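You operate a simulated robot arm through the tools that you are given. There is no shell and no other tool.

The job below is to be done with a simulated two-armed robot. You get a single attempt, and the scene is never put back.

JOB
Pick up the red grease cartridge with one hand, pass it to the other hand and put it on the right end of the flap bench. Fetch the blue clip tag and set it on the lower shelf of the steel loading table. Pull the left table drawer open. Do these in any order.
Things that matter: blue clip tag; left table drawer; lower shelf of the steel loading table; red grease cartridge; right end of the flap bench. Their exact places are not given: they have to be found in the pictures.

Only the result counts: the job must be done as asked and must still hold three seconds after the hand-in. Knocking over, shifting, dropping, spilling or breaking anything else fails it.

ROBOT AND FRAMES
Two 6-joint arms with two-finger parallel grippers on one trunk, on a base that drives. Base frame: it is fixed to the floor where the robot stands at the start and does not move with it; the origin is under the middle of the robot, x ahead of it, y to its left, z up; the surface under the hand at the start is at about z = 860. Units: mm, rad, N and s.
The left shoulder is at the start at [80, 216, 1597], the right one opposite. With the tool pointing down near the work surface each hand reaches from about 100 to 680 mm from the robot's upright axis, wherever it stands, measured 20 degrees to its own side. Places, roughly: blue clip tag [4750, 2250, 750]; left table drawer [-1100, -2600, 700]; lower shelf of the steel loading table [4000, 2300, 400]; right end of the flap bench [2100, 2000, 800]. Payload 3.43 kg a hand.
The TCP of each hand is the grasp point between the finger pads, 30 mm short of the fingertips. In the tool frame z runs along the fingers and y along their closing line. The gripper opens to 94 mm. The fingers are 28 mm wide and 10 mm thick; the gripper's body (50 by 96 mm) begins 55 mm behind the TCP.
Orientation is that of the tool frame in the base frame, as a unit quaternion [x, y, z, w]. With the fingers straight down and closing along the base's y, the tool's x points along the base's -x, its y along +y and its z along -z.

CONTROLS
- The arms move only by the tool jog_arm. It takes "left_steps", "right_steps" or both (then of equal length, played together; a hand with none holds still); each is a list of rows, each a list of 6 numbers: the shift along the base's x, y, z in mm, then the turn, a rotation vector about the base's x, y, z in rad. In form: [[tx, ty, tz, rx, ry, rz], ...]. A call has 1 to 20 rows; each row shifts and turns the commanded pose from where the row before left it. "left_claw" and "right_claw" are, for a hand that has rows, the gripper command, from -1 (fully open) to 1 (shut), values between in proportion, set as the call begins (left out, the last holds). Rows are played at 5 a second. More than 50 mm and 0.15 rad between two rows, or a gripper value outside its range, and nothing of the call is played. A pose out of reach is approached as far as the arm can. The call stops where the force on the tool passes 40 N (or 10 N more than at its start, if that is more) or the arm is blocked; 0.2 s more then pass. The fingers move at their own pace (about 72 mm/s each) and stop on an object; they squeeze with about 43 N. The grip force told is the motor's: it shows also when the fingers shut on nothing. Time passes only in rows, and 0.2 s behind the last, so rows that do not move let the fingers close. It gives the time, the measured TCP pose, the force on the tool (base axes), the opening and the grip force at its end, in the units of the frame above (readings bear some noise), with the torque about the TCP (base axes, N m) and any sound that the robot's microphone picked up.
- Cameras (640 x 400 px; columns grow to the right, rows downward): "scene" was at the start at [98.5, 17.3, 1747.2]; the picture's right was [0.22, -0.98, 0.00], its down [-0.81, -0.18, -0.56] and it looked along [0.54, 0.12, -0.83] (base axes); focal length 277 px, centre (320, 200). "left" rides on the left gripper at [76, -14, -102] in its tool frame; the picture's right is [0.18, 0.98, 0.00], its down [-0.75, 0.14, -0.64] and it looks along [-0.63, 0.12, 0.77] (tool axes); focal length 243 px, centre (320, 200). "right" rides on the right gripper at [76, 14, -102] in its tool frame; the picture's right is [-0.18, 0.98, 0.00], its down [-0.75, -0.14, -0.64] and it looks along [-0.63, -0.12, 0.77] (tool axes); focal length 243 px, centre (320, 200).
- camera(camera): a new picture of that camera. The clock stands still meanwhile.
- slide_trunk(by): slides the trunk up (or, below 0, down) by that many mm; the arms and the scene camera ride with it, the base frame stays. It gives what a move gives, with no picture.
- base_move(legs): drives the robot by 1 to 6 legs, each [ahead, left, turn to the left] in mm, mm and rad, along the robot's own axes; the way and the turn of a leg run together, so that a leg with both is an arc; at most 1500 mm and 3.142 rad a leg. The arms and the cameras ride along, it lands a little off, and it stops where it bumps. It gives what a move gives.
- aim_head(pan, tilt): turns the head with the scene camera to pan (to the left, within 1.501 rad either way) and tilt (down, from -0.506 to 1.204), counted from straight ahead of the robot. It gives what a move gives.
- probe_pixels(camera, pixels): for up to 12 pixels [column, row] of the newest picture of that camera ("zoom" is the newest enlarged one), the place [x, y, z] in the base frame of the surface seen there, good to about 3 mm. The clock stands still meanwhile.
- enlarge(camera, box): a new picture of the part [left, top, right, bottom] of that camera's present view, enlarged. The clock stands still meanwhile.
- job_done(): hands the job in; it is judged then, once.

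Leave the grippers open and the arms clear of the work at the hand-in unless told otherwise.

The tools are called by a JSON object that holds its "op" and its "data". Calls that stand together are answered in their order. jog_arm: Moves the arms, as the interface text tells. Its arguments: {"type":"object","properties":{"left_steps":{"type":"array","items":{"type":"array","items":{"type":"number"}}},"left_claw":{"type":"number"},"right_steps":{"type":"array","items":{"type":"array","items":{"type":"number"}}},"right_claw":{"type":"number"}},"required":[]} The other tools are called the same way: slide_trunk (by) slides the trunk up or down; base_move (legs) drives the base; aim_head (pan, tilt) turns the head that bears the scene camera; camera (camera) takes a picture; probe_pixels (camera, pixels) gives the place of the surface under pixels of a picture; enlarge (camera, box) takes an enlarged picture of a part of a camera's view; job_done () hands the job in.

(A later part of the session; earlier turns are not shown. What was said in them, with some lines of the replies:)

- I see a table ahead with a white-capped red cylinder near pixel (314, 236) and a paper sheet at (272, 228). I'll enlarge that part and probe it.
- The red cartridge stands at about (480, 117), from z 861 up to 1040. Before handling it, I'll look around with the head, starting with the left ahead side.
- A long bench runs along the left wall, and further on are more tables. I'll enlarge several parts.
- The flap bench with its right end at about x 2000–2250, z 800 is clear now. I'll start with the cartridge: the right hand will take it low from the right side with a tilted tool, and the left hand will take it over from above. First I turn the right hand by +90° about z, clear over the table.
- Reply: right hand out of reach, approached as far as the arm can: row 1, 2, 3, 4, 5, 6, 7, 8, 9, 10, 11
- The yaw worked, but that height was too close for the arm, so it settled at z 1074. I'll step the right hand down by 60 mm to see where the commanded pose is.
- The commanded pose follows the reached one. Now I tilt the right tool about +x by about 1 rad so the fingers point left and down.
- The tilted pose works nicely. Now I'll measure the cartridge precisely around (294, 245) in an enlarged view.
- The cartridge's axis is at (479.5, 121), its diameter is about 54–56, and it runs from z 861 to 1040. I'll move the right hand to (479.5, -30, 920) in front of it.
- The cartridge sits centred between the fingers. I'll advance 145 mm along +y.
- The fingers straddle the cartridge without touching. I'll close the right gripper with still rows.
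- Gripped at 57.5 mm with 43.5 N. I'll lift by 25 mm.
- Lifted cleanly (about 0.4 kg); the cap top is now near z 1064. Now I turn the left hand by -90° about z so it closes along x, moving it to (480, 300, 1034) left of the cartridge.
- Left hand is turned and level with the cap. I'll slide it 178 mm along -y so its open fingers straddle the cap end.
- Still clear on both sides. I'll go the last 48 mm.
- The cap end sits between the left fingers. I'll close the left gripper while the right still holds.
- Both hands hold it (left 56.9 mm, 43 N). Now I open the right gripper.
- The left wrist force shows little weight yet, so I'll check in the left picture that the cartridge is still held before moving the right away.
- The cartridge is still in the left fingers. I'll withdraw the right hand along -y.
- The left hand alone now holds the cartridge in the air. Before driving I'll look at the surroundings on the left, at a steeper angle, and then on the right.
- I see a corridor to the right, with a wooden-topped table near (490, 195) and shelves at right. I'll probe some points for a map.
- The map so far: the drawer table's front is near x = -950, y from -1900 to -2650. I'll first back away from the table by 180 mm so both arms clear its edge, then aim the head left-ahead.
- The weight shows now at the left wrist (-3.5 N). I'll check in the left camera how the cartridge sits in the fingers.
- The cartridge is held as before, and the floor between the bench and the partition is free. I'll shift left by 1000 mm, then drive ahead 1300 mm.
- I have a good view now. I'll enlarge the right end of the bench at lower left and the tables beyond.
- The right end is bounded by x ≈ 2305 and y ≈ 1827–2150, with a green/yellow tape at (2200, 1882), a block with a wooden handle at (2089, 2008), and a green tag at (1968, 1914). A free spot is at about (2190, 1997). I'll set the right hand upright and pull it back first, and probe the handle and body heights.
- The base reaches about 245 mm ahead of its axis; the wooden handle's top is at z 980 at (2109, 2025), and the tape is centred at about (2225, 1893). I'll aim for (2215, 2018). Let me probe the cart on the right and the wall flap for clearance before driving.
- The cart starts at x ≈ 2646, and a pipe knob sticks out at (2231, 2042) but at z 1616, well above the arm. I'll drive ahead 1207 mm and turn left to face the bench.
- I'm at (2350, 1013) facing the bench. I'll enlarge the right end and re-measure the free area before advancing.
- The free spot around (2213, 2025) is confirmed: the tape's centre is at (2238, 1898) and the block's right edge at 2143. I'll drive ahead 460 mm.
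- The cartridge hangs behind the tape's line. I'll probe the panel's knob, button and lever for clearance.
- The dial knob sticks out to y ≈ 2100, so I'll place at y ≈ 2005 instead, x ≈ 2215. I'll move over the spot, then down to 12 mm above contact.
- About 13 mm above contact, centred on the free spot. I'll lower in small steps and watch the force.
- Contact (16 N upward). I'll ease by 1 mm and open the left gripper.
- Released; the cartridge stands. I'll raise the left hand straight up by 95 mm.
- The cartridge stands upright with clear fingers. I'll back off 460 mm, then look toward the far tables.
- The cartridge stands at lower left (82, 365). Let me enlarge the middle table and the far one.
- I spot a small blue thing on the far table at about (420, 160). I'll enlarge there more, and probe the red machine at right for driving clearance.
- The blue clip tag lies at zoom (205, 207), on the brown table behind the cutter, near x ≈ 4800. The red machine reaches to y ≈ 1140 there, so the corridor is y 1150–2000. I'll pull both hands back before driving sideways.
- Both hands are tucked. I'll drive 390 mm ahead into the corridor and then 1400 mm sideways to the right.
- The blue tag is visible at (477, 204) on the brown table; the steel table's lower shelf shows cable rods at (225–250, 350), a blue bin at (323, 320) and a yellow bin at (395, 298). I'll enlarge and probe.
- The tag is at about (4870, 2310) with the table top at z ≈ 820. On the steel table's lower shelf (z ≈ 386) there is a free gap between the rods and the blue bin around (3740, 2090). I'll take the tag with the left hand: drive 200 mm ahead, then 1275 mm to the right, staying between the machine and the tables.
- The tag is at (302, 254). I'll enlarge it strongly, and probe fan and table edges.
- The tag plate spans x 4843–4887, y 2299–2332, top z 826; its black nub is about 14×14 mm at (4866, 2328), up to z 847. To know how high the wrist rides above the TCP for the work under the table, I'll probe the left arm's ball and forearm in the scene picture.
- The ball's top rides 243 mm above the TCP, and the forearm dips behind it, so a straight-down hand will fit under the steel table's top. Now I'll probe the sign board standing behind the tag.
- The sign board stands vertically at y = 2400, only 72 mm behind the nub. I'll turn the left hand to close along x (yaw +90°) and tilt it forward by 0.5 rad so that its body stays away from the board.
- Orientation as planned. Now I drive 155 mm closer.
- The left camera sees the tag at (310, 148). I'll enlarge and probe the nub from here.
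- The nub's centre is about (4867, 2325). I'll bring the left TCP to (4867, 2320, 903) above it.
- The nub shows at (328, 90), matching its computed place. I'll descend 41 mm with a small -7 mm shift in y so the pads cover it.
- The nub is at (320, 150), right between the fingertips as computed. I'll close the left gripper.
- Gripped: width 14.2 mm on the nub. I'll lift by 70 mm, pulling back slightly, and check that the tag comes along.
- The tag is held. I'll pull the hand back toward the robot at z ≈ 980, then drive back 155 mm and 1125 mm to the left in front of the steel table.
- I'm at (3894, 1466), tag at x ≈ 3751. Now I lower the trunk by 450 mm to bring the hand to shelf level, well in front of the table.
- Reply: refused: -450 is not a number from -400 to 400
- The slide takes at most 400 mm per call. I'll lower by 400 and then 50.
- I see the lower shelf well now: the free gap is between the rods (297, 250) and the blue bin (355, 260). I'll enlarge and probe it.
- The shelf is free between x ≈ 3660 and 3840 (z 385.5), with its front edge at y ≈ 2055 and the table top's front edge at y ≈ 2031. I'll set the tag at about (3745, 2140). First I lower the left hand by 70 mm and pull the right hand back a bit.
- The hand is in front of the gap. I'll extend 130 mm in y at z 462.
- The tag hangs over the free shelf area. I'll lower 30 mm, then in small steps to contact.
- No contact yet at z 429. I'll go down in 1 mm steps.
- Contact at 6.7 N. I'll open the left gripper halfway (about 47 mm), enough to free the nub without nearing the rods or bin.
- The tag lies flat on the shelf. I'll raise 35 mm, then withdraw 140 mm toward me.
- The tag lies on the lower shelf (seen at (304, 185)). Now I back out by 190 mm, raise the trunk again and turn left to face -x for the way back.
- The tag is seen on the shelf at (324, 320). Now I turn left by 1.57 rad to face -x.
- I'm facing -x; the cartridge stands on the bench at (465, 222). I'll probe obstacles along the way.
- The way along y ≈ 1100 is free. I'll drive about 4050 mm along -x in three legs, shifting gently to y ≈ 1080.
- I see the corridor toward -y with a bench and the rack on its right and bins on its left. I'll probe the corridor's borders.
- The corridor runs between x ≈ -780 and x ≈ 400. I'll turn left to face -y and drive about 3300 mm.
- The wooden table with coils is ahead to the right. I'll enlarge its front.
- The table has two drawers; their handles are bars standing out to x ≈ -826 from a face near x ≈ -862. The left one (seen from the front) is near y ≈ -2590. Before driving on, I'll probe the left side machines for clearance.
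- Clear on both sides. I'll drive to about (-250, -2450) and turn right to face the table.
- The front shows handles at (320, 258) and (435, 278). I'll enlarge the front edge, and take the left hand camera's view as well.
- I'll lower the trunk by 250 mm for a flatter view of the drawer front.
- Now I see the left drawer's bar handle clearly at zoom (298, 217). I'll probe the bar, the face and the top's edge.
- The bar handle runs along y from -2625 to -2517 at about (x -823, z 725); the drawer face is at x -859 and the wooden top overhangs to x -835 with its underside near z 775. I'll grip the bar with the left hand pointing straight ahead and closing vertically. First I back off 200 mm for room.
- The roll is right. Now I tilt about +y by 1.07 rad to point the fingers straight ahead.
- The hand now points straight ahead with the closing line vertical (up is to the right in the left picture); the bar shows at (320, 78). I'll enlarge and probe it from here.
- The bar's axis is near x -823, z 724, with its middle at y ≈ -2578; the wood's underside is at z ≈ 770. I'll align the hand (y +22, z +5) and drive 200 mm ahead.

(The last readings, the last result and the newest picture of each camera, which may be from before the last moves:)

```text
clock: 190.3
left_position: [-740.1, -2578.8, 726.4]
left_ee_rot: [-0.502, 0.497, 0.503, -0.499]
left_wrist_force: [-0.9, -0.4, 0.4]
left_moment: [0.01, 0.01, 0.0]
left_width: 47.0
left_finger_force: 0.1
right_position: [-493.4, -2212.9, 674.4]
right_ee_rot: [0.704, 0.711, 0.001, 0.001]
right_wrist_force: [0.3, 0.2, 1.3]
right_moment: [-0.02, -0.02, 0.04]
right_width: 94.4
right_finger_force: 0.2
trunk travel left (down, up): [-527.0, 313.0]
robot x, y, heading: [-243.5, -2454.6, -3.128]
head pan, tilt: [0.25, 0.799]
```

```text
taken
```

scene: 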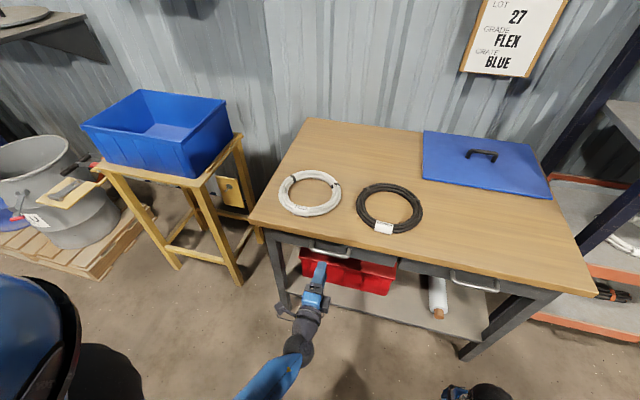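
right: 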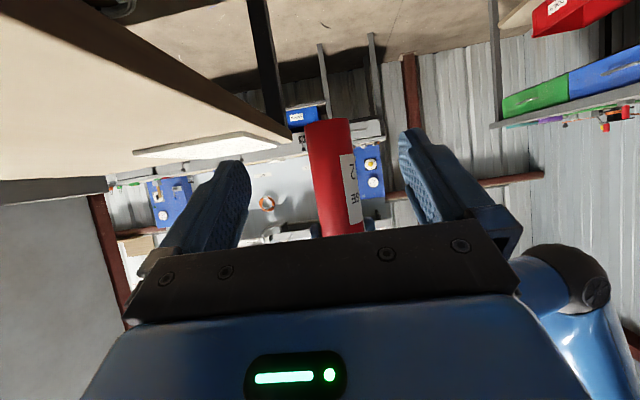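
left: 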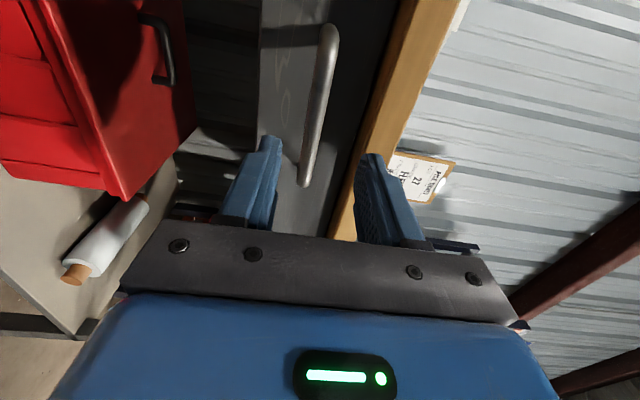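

The bar lies between the two fingertips' lines. I'll advance 62 mm and lower by 2 mm.

{"op": "jog_arm", "data": {"left_steps": [[-20, 0, -1, 0, 0, 0], [-18, 0, -1, 0, 0, 0], [-14, 0, 0, 0, 0, 0], [-10, 0, 0, 0, 0, 0], [0, 0, 0, 0, 0, 0]]}}

{"op": "camera", "data": {"camera": "left"}}

{"op": "enlarge", "data": {"camera": "scene", "box": [256, 210, 416, 310]}}

```text
clock: 191.5
left_position: [-802.3, -2579.6, 725.0]
left_ee_rot: [-0.503, 0.497, 0.503, -0.498]
left_wrist_force: [0.1, 0.2, -0.4]
left_moment: [0.0, -0.04, 0.05]
left_width: 46.7
left_finger_force: 0.1
right_position: [-493.6, -2212.8, 674.2]
right_ee_rot: [0.703, 0.711, 0.001, 0.001]
right_wrist_force: [-0.1, -0.1, -0.1]
right_moment: [-0.02, 0.02, 0.03]
right_width: 94.1
right_finger_force: 0.0
trunk travel left (down, up): [-527.0, 313.0]
robot x, y, heading: [-241.3, -2455.9, -3.128]
head pan, tilt: [0.25, 0.799]
```

```text
taken
```

left: 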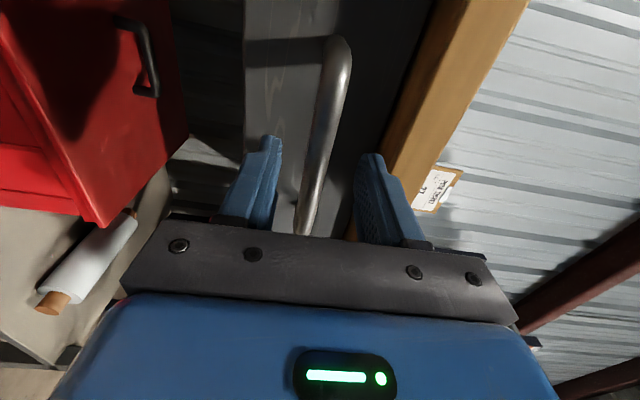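

```text
4.00 times, centred on (336, 260) of scene
```

zoom: 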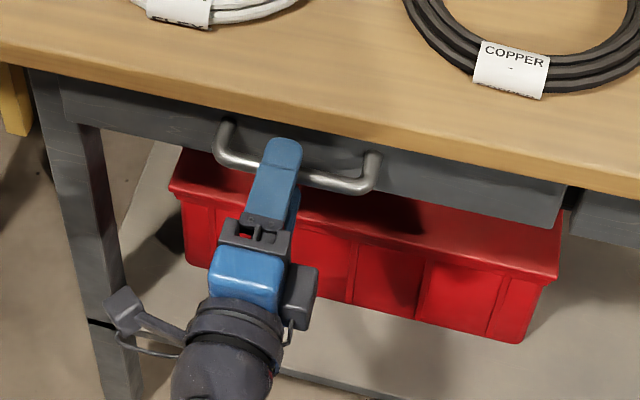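

The fingers straddle the bar above and below. I'll close the left gripper on it.

{"op": "jog_arm", "data": {"left_steps": [[0, 0, 0, 0, 0, 0], [0, 0, 0, 0, 0, 0], [0, 0, 0, 0, 0, 0], [0, 0, 0, 0, 0, 0]], "left_claw": 1}}

{"op": "camera", "data": {"camera": "left"}}

```text
clock: 192.5
left_position: [-801.0, -2579.0, 722.2]
left_ee_rot: [0.503, -0.498, -0.502, 0.497]
left_wrist_force: [0.5, 0.4, -11.8]
left_moment: [-1.17, -0.25, -0.26]
left_width: 13.7
left_finger_force: 44.8
right_position: [-494.8, -2212.9, 674.8]
right_ee_rot: [0.704, 0.71, 0.002, 0.001]
right_wrist_force: [0.5, 0.0, 0.8]
right_moment: [0.01, 0.02, 0.02]
right_width: 94.2
right_finger_force: 0.0
trunk travel left (down, up): [-527.0, 313.0]
robot x, y, heading: [-239.8, -2452.1, -3.13]
head pan, tilt: [0.25, 0.799]
```

```text
taken
```

left: 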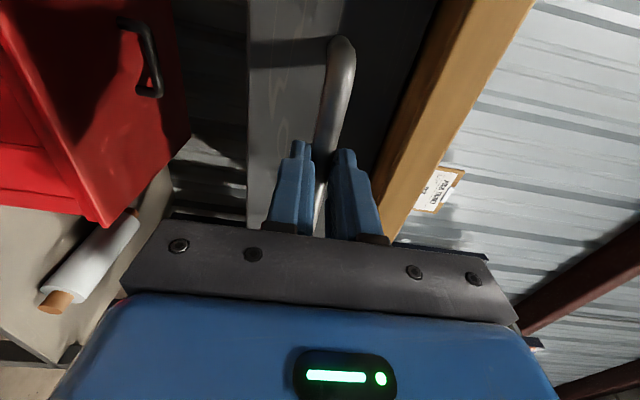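

Gripped the bar (13.7 mm). The hand sits about 2 mm high, so I'll ease down and pull 40 mm along +x with the arm to test.

{"op": "jog_arm", "data": {"left_steps": [[0, 0, -2, 0, 0, 0], [5, 0, 0, 0, 0, 0], [10, 0, 0, 0, 0, 0], [12, 0, 0, 0, 0, 0], [13, 0, 0, 0, 0, 0], [0, 0, 0, 0, 0, 0]]}}

{"op": "enlarge", "data": {"camera": "scene", "box": [240, 190, 432, 310]}}

```text
clock: 193.9
left_position: [-762.8, -2578.5, 722.4]
left_ee_rot: [-0.502, 0.496, 0.503, -0.499]
left_wrist_force: [1.3, -4.2, -4.9]
left_moment: [-1.24, -0.06, 0.69]
left_width: 13.4
left_finger_force: 45.0
right_position: [-493.7, -2214.0, 674.0]
right_ee_rot: [0.703, 0.711, 0.001, 0.001]
right_wrist_force: [0.2, 0.0, -0.6]
right_moment: [-0.01, 0.01, 0.01]
right_width: 94.1
right_finger_force: 0.1
trunk travel left (down, up): [-527.0, 313.0]
robot x, y, heading: [-238.8, -2454.1, -3.129]
head pan, tilt: [0.25, 0.799]
```

```text
3.33 times, centred on (336, 250) of scene
```

zoom: 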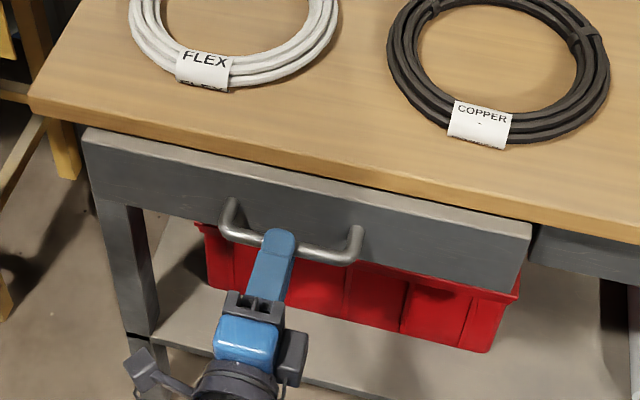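

The drawer follows. I'll pull further with the arm, 100 mm, as the arm calls are force-guarded.

{"op": "jog_arm", "data": {"left_steps": [[17, 0, 0, 0, 0, 0], [17, 0, 0, 0, 0, 0], [17, 0, 0, 0, 0, 0], [17, 0, 0, 0, 0, 0], [16, 0, 0, 0, 0, 0], [16, 0, 0, 0, 0, 0], [0, 0, 0, 0, 0, 0]]}}

{"op": "camera", "data": {"camera": "scene"}}

```text
clock: 195.5
left_position: [-662.0, -2580.0, 723.1]
left_ee_rot: [-0.503, 0.497, 0.503, -0.497]
left_wrist_force: [0.1, -4.2, -2.8]
left_moment: [-1.19, -0.06, 0.14]
left_width: 13.7
left_finger_force: 44.6
right_position: [-493.8, -2212.9, 674.8]
right_ee_rot: [0.704, 0.711, 0.0, 0.0]
right_wrist_force: [0.1, -0.2, -0.5]
right_moment: [0.01, 0.01, -0.02]
right_width: 93.9
right_finger_force: 0.1
trunk travel left (down, up): [-527.0, 313.0]
robot x, y, heading: [-241.3, -2452.5, -3.128]
head pan, tilt: [0.25, 0.799]
```

```text
taken
```

scene: 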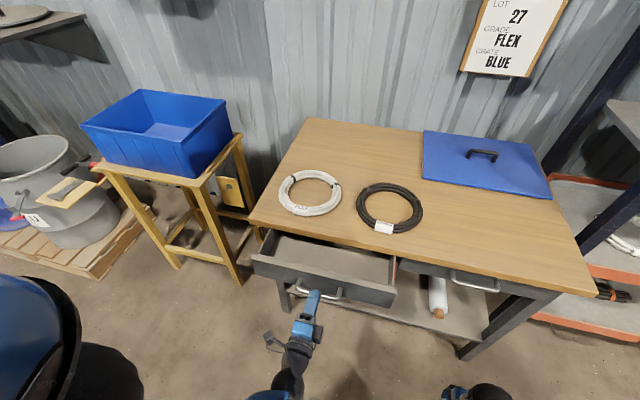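

Open by about 140 mm with almost no resistance. I'll pull another 60 mm with the arm.

{"op": "jog_arm", "data": {"left_steps": [[15, 0, 0, 0, 0, 0], [15, 0, 0, 0, 0, 0], [15, 0, 0, 0, 0, 0], [15, 0, 0, 0, 0, 0], [0, 0, 0, 0, 0, 0]]}}

```text
clock: 196.7
left_position: [-602.6, -2578.7, 722.1]
left_ee_rot: [0.503, -0.498, -0.503, 0.497]
left_wrist_force: [0.1, -0.2, -7.4]
left_moment: [-1.14, -0.18, -0.07]
left_width: 13.7
left_finger_force: 44.5
right_position: [-493.0, -2213.4, 673.1]
right_ee_rot: [0.704, 0.71, -0.001, 0.0]
right_wrist_force: [0.5, -0.5, 0.4]
right_moment: [-0.01, 0.01, 0.01]
right_width: 93.9
right_finger_force: 0.0
trunk travel left (down, up): [-527.0, 313.0]
robot x, y, heading: [-241.7, -2453.3, -3.13]
head pan, tilt: [0.25, 0.799]
```

About 200 mm open. I'll try 50 mm more with the arm, watching for the stop.

{"op": "jog_arm", "data": {"left_steps": [[10, 0, 0, 0, 0, 0], [10, 0, 0, 0, 0, 0], [10, 0, 0, 0, 0, 0], [10, 0, 0, 0, 0, 0], [10, 0, 0, 0, 0, 0], [0, 0, 0, 0, 0, 0]]}}

{"op": "camera", "data": {"camera": "scene"}}

```text
clock: 197.8
left_position: [-567.5, -2589.9, 722.6]
left_ee_rot: [0.52, -0.48, -0.482, 0.516]
left_wrist_force: [-1.7, 39.3, -1.1]
left_moment: [-0.99, -0.01, -0.77]
left_width: 13.9
left_finger_force: 45.1
right_position: [-492.3, -2205.7, 673.4]
right_ee_rot: [0.706, 0.708, 0.0, 0.002]
right_wrist_force: [0.1, -0.1, -0.6]
right_moment: [-0.01, -0.01, 0.0]
right_width: 94.0
right_finger_force: 0.0
trunk travel left (down, up): [-527.0, 313.0]
robot x, y, heading: [-241.0, -2451.1, -3.138]
head pan, tilt: [0.25, 0.799]
stopped in row 5 (left hand): the force on the tool passed its limit at 78 N (the readings are from after the stop); the commanded pose is now the measured one
```

```text
taken
```

scene: 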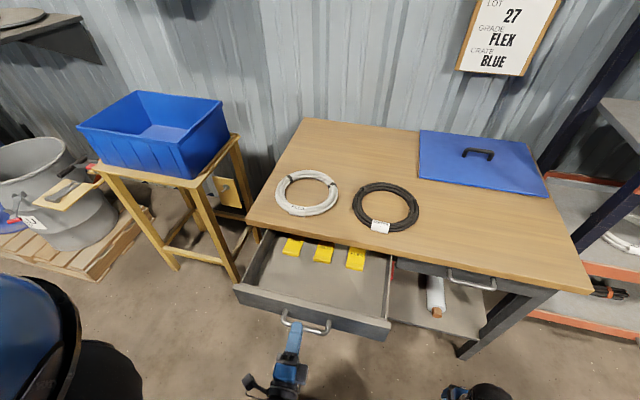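

The drawer is open about 240 mm; yellow tags inside are visible. The stop came with a sideways force, because the arm was folded too tightly. I'll open the gripper to release the strain.

{"op": "jog_arm", "data": {"left_steps": [[0, 0, 0, 0, 0, 0], [0, 0, 0, 0, 0, 0], [0, 0, 0, 0, 0, 0]], "left_claw": 0}}

{"op": "camera", "data": {"camera": "left"}}

{"op": "enlarge", "data": {"camera": "scene", "box": [220, 220, 412, 340]}}

```text
clock: 198.6
left_position: [-565.0, -2597.4, 720.9]
left_ee_rot: [0.524, -0.475, -0.481, 0.518]
left_wrist_force: [0.2, -0.4, -0.6]
left_moment: [-0.03, -0.01, -0.01]
left_width: 47.0
left_finger_force: 0.1
right_position: [-493.3, -2210.7, 675.1]
right_ee_rot: [0.705, 0.709, 0.001, -0.001]
right_wrist_force: [0.4, 0.3, 0.1]
right_moment: [0.01, 0.02, -0.02]
right_width: 94.2
right_finger_force: 0.1
trunk travel left (down, up): [-527.0, 313.0]
robot x, y, heading: [-240.1, -2455.0, -3.131]
head pan, tilt: [0.25, 0.799]
```

```text
taken
```

left: 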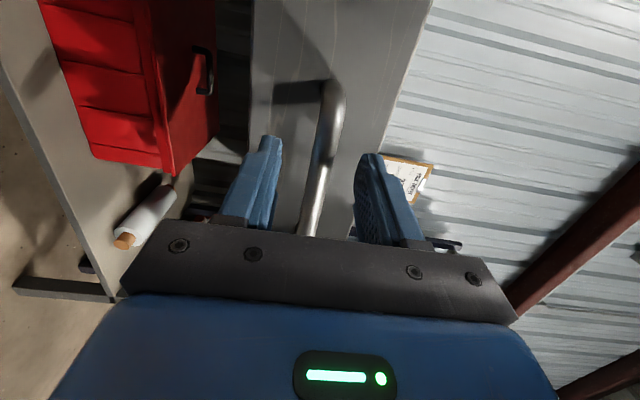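

```text
3.33 times, centred on (316, 280) of scene
```

zoom: 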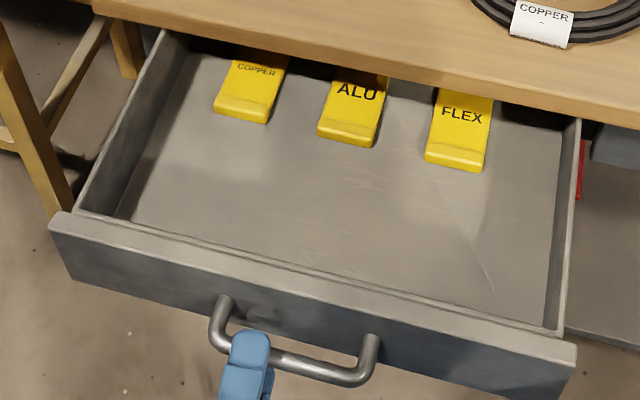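

Released; the drawer stays open. I'll measure how far its front came out.

{"op": "probe_pixels", "data": {"camera": "zoom", "pixels": [[300, 270], [200, 250], [450, 305], [340, 371], [240, 320], [350, 150], [250, 120], [150, 60], [320, 365]]}}

```text
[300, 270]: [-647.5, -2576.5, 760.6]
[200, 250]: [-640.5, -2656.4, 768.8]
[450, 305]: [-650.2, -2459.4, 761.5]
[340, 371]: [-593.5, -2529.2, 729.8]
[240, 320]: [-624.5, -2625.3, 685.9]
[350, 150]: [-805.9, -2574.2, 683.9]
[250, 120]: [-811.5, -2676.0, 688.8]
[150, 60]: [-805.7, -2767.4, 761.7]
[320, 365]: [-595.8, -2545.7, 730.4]
```

The bar moved from x -823 to about -600 (some 223 mm), and it slipped toward the fingertips, which may mean the end stop. To be sure, I'll back the base 150 mm, straighten the hand, and pull once more from a better posture.

{"op": "base_move", "data": {"legs": [[-150, 0, 0]]}}

{"op": "jog_arm", "data": {"left_steps": [[-10, 6, 1, 0, 0, 0], [-10, 6, 1, 0, 0, 0], [-10, 6, 0, 0, 0, 0]]}}

```text
clock: 200.0
left_position: [-418.9, -2594.1, 721.7]
left_ee_rot: [0.524, -0.475, -0.481, 0.518]
left_wrist_force: [0.0, 1.0, -0.6]
left_moment: [0.03, 0.01, 0.0]
left_width: 47.0
left_finger_force: 0.0
right_position: [-345.6, -2208.6, 675.7]
right_ee_rot: [0.706, 0.709, 0.001, 0.001]
right_wrist_force: [0.1, 0.6, -0.5]
right_moment: [0.01, 0.01, -0.01]
right_width: 94.1
right_finger_force: 0.1
trunk travel left (down, up): [-527.0, 313.0]
robot x, y, heading: [-94.9, -2450.6, -3.136]
head pan, tilt: [0.25, 0.799]
```

```text
clock: 200.8
left_position: [-447.4, -2576.9, 723.5]
left_ee_rot: [0.524, -0.476, -0.48, 0.518]
left_wrist_force: [0.1, -0.5, 0.2]
left_moment: [0.03, 0.01, 0.03]
left_width: 46.9
left_finger_force: 0.0
right_position: [-343.7, -2208.6, 673.8]
right_ee_rot: [0.705, 0.709, 0.0, 0.0]
right_wrist_force: [-0.4, 0.3, -0.6]
right_moment: [0.02, -0.01, 0.0]
right_width: 94.0
right_finger_force: 0.0
trunk travel left (down, up): [-527.0, 313.0]
robot x, y, heading: [-92.2, -2452.2, -3.141]
head pan, tilt: [0.25, 0.799]
```

I'll straighten the yaw by -0.086 rad and advance 133 mm so that the bar is between the fingers again.

{"op": "jog_arm", "data": {"left_steps": [[-10, 0, 0, 0, 0, -0.086], [-40, 0, 0, 0, 0, 0], [-40, 0, 0, 0, 0, 0], [-25, 0, 0, 0, 0, 0], [-18, 0, 0, 0, 0, 0], [0, 0, 0, 0, 0, 0]]}}

{"op": "camera", "data": {"camera": "left"}}

```text
clock: 202.2
left_position: [-578.9, -2576.8, 722.1]
left_ee_rot: [-0.503, 0.498, 0.503, -0.496]
left_wrist_force: [1.0, 0.4, 1.0]
left_moment: [-0.01, -0.01, 0.0]
left_width: 47.0
left_finger_force: 0.1
right_position: [-343.6, -2208.1, 675.6]
right_ee_rot: [0.706, 0.708, 0.001, 0.001]
right_wrist_force: [0.3, -0.7, 0.1]
right_moment: [0.0, -0.01, 0.0]
right_width: 94.2
right_finger_force: 0.1
trunk travel left (down, up): [-527.0, 313.0]
robot x, y, heading: [-93.7, -2452.6, -3.136]
head pan, tilt: [0.25, 0.799]
```

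```text
taken
```

left: 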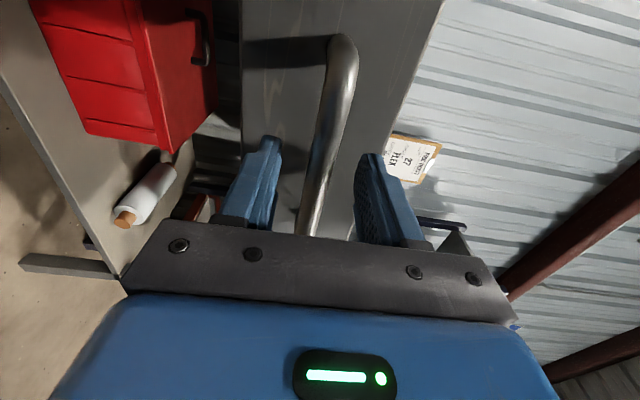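

The bar is between the fingers again. I'll close and then pull gently in small steps.

{"op": "jog_arm", "data": {"left_steps": [[0, 0, 0, 0, 0, 0], [0, 0, 0, 0, 0, 0], [0, 0, 0, 0, 0, 0], [0, 0, 0, 0, 0, 0]], "left_claw": 1}}

{"op": "jog_arm", "data": {"left_steps": [[3, 0, 0, 0, 0, 0], [4, 0, 0, 0, 0, 0], [5, 0, 0, 0, 0, 0], [6, 0, 0, 0, 0, 0], [0, 0, 0, 0, 0, 0]]}}

```text
clock: 203.2
left_position: [-581.0, -2576.9, 722.4]
left_ee_rot: [0.503, -0.499, -0.502, 0.497]
left_wrist_force: [1.2, -1.0, -6.9]
left_moment: [-1.29, -0.04, -0.15]
left_width: 13.8
left_finger_force: 44.8
right_position: [-343.5, -2208.8, 674.5]
right_ee_rot: [0.705, 0.709, 0.001, 0.001]
right_wrist_force: [-0.3, -0.1, -0.1]
right_moment: [0.0, 0.03, -0.02]
right_width: 94.2
right_finger_force: 0.1
trunk travel left (down, up): [-527.0, 313.0]
robot x, y, heading: [-94.7, -2452.0, -3.137]
head pan, tilt: [0.25, 0.799]
```

```text
clock: 204.4
left_position: [-561.5, -2577.0, 721.5]
left_ee_rot: [0.503, -0.499, -0.502, 0.496]
left_wrist_force: [-0.2, -0.3, -10.3]
left_moment: [-1.27, -0.1, 0.15]
left_width: 13.7
left_finger_force: 45.0
right_position: [-344.5, -2208.3, 673.1]
right_ee_rot: [0.705, 0.709, 0.0, 0.001]
right_wrist_force: [0.3, 0.2, -0.3]
right_moment: [0.01, -0.01, 0.03]
right_width: 94.2
right_finger_force: 0.1
trunk travel left (down, up): [-527.0, 313.0]
robot x, y, heading: [-92.2, -2450.5, -3.134]
head pan, tilt: [0.25, 0.799]
```

It still slides freely. I'll continue by 60 mm.

{"op": "jog_arm", "data": {"left_steps": [[10, 0, 0, 0, 0, 0], [10, 0, 0, 0, 0, 0], [10, 0, 0, 0, 0, 0], [10, 0, 0, 0, 0, 0], [10, 0, 0, 0, 0, 0], [10, 0, 0, 0, 0, 0], [0, 0, 0, 0, 0, 0]]}}

{"op": "camera", "data": {"camera": "scene"}}

```text
clock: 206.0
left_position: [-503.0, -2577.1, 722.1]
left_ee_rot: [0.503, -0.499, -0.502, 0.496]
left_wrist_force: [1.6, 3.8, -19.2]
left_moment: [-1.13, -0.24, 0.01]
left_width: 13.6
left_finger_force: 44.4
right_position: [-343.5, -2209.1, 673.8]
right_ee_rot: [0.706, 0.709, 0.002, 0.001]
right_wrist_force: [-0.4, -0.4, 0.3]
right_moment: [0.02, -0.01, -0.01]
right_width: 94.0
right_finger_force: 0.1
trunk travel left (down, up): [-527.0, 313.0]
robot x, y, heading: [-90.8, -2450.3, -3.135]
head pan, tilt: [0.25, 0.799]
```

```text
taken
```

scene: 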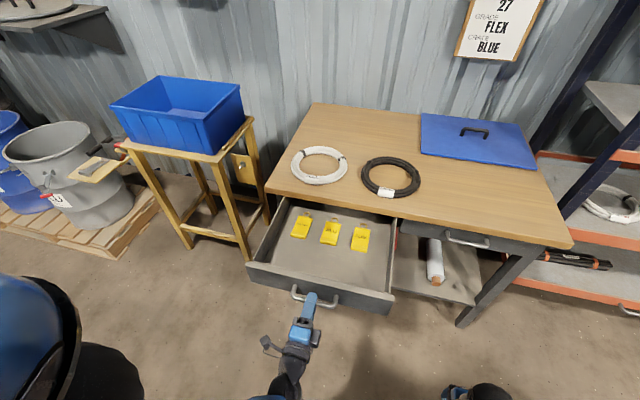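

Now about 300 mm open, with no pull resistance yet. I'll relieve the vertical strain (z -3) and pull 45 mm more under the force guard to see if the stop comes.

{"op": "jog_arm", "data": {"left_steps": [[0, 0, -3, 0, 0, 0], [9, 0, 0, 0, 0, 0], [9, 0, 0, 0, 0, 0], [9, 0, 0, 0, 0, 0], [9, 0, 0, 0, 0, 0], [9, 0, 0, 0, 0, 0], [0, 0, 0, 0, 0, 0]]}}

{"op": "enlarge", "data": {"camera": "scene", "box": [220, 180, 428, 310]}}

```text
clock: 207.6
left_position: [-456.7, -2577.4, 721.6]
left_ee_rot: [-0.503, 0.497, 0.503, -0.497]
left_wrist_force: [-1.7, -3.2, 12.6]
left_moment: [-1.24, 0.2, 0.58]
left_width: 13.8
left_finger_force: 45.1
right_position: [-342.8, -2210.1, 674.5]
right_ee_rot: [0.705, 0.709, 0.0, 0.0]
right_wrist_force: [0.3, -0.8, -0.6]
right_moment: [0.02, 0.01, 0.01]
right_width: 94.2
right_finger_force: 0.0
trunk travel left (down, up): [-527.0, 313.0]
robot x, y, heading: [-90.7, -2453.5, -3.134]
head pan, tilt: [0.25, 0.799]
```

```text
3.08 times, centred on (324, 245) of scene
```

zoom: 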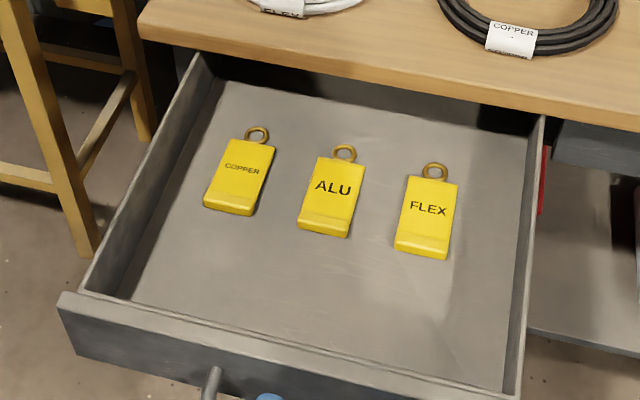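

The drawer is about 345 mm out, wide open. I'll stop here, ease the hand and open the gripper.

{"op": "jog_arm", "data": {"left_steps": [[0, 0, 1, 0, 0, 0], [0, 0, 0, 0, 0, 0]]}}

{"op": "jog_arm", "data": {"left_steps": [[0, 0, 0, 0, 0, 0], [0, 0, 0, 0, 0, 0], [0, 0, 0, 0, 0, 0]], "left_claw": 0}}

{"op": "camera", "data": {"camera": "left"}}

```text
clock: 208.2
left_position: [-457.5, -2576.6, 722.0]
left_ee_rot: [-0.502, 0.498, 0.503, -0.497]
left_wrist_force: [-1.5, -3.2, 10.8]
left_moment: [-1.22, 0.16, 0.93]
left_width: 13.7
left_finger_force: 45.0
right_position: [-344.6, -2209.2, 674.1]
right_ee_rot: [0.706, 0.709, 0.001, 0.001]
right_wrist_force: [0.4, -0.5, -0.2]
right_moment: [-0.02, 0.02, 0.02]
right_width: 94.0
right_finger_force: 0.1
trunk travel left (down, up): [-527.0, 313.0]
robot x, y, heading: [-95.8, -2452.3, -3.142]
head pan, tilt: [0.25, 0.799]
```

```text
clock: 209.0
left_position: [-459.2, -2577.4, 720.4]
left_ee_rot: [-0.503, 0.498, 0.503, -0.495]
left_wrist_force: [0.2, 0.7, -0.5]
left_moment: [-0.02, -0.03, -0.01]
left_width: 46.9
left_finger_force: 0.0
right_position: [-343.7, -2209.6, 674.7]
right_ee_rot: [0.705, 0.709, 0.0, 0.001]
right_wrist_force: [-0.2, -0.9, 0.8]
right_moment: [0.02, -0.01, 0.01]
right_width: 94.1
right_finger_force: 0.1
trunk travel left (down, up): [-527.0, 313.0]
robot x, y, heading: [-94.5, -2449.8, -3.137]
head pan, tilt: [0.25, 0.799]
```

```text
taken
```

left: 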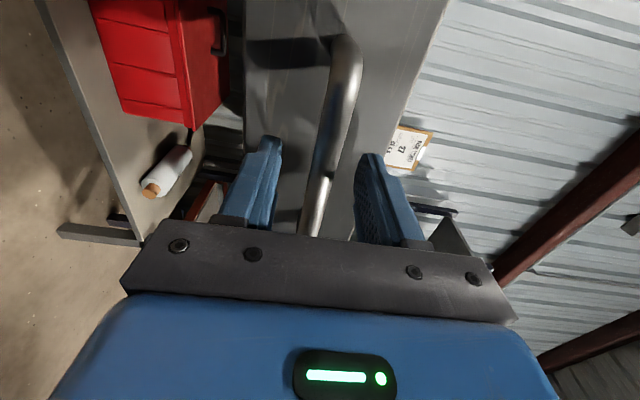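

Released. I'll back the base by 120 mm so the hand clears the bar, then look.

{"op": "base_move", "data": {"legs": [[-120, 0, 0]]}}

{"op": "camera", "data": {"camera": "scene"}}

{"op": "camera", "data": {"camera": "left"}}

```text
clock: 210.2
left_position: [-337.9, -2576.7, 720.8]
left_ee_rot: [-0.503, 0.498, 0.503, -0.496]
left_wrist_force: [0.5, -0.1, -1.4]
left_moment: [0.0, -0.01, 0.01]
left_width: 47.0
left_finger_force: 0.0
right_position: [-225.3, -2209.0, 674.5]
right_ee_rot: [0.706, 0.708, 0.001, 0.001]
right_wrist_force: [0.8, -0.2, 0.3]
right_moment: [-0.02, 0.02, 0.01]
right_width: 94.0
right_finger_force: 0.0
trunk travel left (down, up): [-527.0, 313.0]
robot x, y, heading: [27.6, -2453.4, -3.139]
head pan, tilt: [0.25, 0.799]
```

```text
taken
```

scene: 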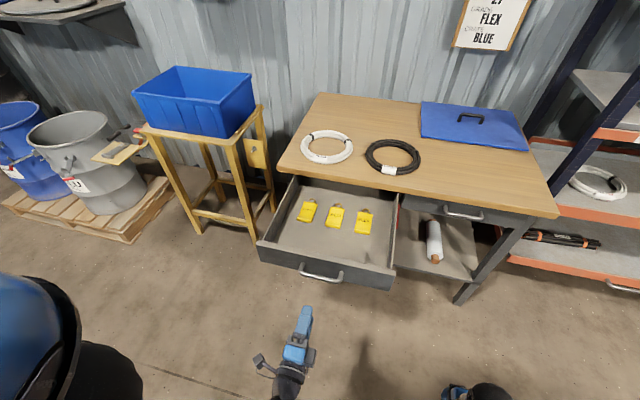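

```text
taken
```

left: 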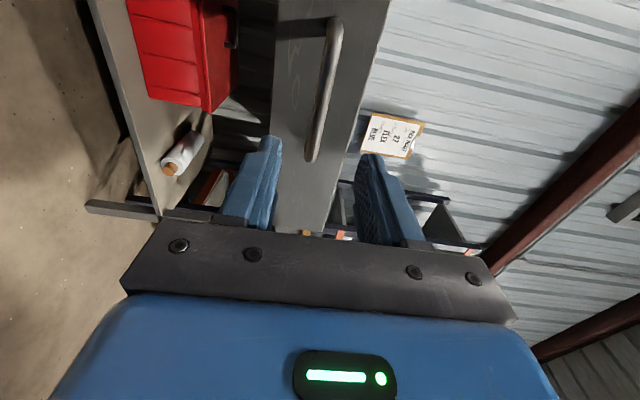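

The drawer stays wide open and the hand is clear. I'll open the left gripper fully, and check that the table has not shifted.

{"op": "jog_arm", "data": {"left_steps": [[0, 0, 0, 0, 0, 0], [0, 0, 0, 0, 0, 0], [0, 0, 0, 0, 0, 0]], "left_claw": -1}}

{"op": "probe_pixels", "data": {"camera": "scene", "pixels": [[340, 183], [440, 197], [326, 135], [390, 145], [320, 277], [300, 268], [463, 215], [350, 285]]}}

{"op": "enlarge", "data": {"camera": "scene", "box": [240, 80, 560, 300]}}

```text
clock: 211.0
left_position: [-338.6, -2576.4, 722.0]
left_ee_rot: [-0.503, 0.498, 0.503, -0.496]
left_wrist_force: [-0.2, 0.4, 1.1]
left_moment: [0.05, -0.01, 0.04]
left_width: 94.0
left_finger_force: 0.2
right_position: [-225.3, -2208.0, 675.6]
right_ee_rot: [0.706, 0.709, 0.0, 0.001]
right_wrist_force: [0.8, -0.3, 0.2]
right_moment: [-0.01, 0.01, -0.01]
right_width: 93.8
right_finger_force: 0.1
trunk travel left (down, up): [-527.0, 313.0]
robot x, y, heading: [21.5, -2452.9, -3.135]
head pan, tilt: [0.25, 0.799]
```

```text
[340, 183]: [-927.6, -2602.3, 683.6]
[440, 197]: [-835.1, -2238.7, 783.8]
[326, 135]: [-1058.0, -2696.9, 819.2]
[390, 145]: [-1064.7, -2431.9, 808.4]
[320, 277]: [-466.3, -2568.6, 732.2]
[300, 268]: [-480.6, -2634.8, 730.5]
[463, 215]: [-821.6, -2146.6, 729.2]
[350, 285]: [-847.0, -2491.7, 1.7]
```

```text
1.82 times, centred on (400, 190) of scene
```

zoom: 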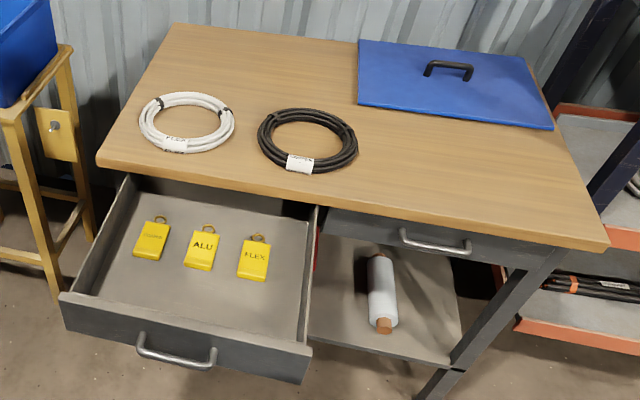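

The table edge is still at x -835, nothing on it moved, and the drawer's bar is now at x -466 (about 350 mm out). The cartridge stands on the right end of the flap bench, the blue tag lies on the lower shelf, both grippers are open and the arms are clear. I hand the job in.

{"op": "job_done", "data": {}}

```text
The job is handed in.
```

All three parts of the job are done, and I've handed it in. No verdict has come back yet.

- **Red grease cartridge:** The right hand picked it up and passed it to the left hand in the air. The left hand set it upright on the right end of the flap bench at about (2215, 2005). It was still standing when I drove past later.
- **Blue clip tag:** I took it from the brown table beside the steel loading table, gripping its black nub. It now lies flat on the steel loading table's lower shelf, in the gap between the rods and the blue bin, at about (3747, 2140).
- **Left table drawer:** It is open about 350 mm and stayed open after I let go. On the second-to-last pull the arm folded too tightly and the force guard stopped it at 78 N. I repositioned the robot and finished the pull without trouble.

I saw nothing knocked over or shifted. The drawer table's front edge measured in the same place after the pull. Both grippers are open. The left hand is about 100 mm clear of the drawer handle, and the right hand is farther back.
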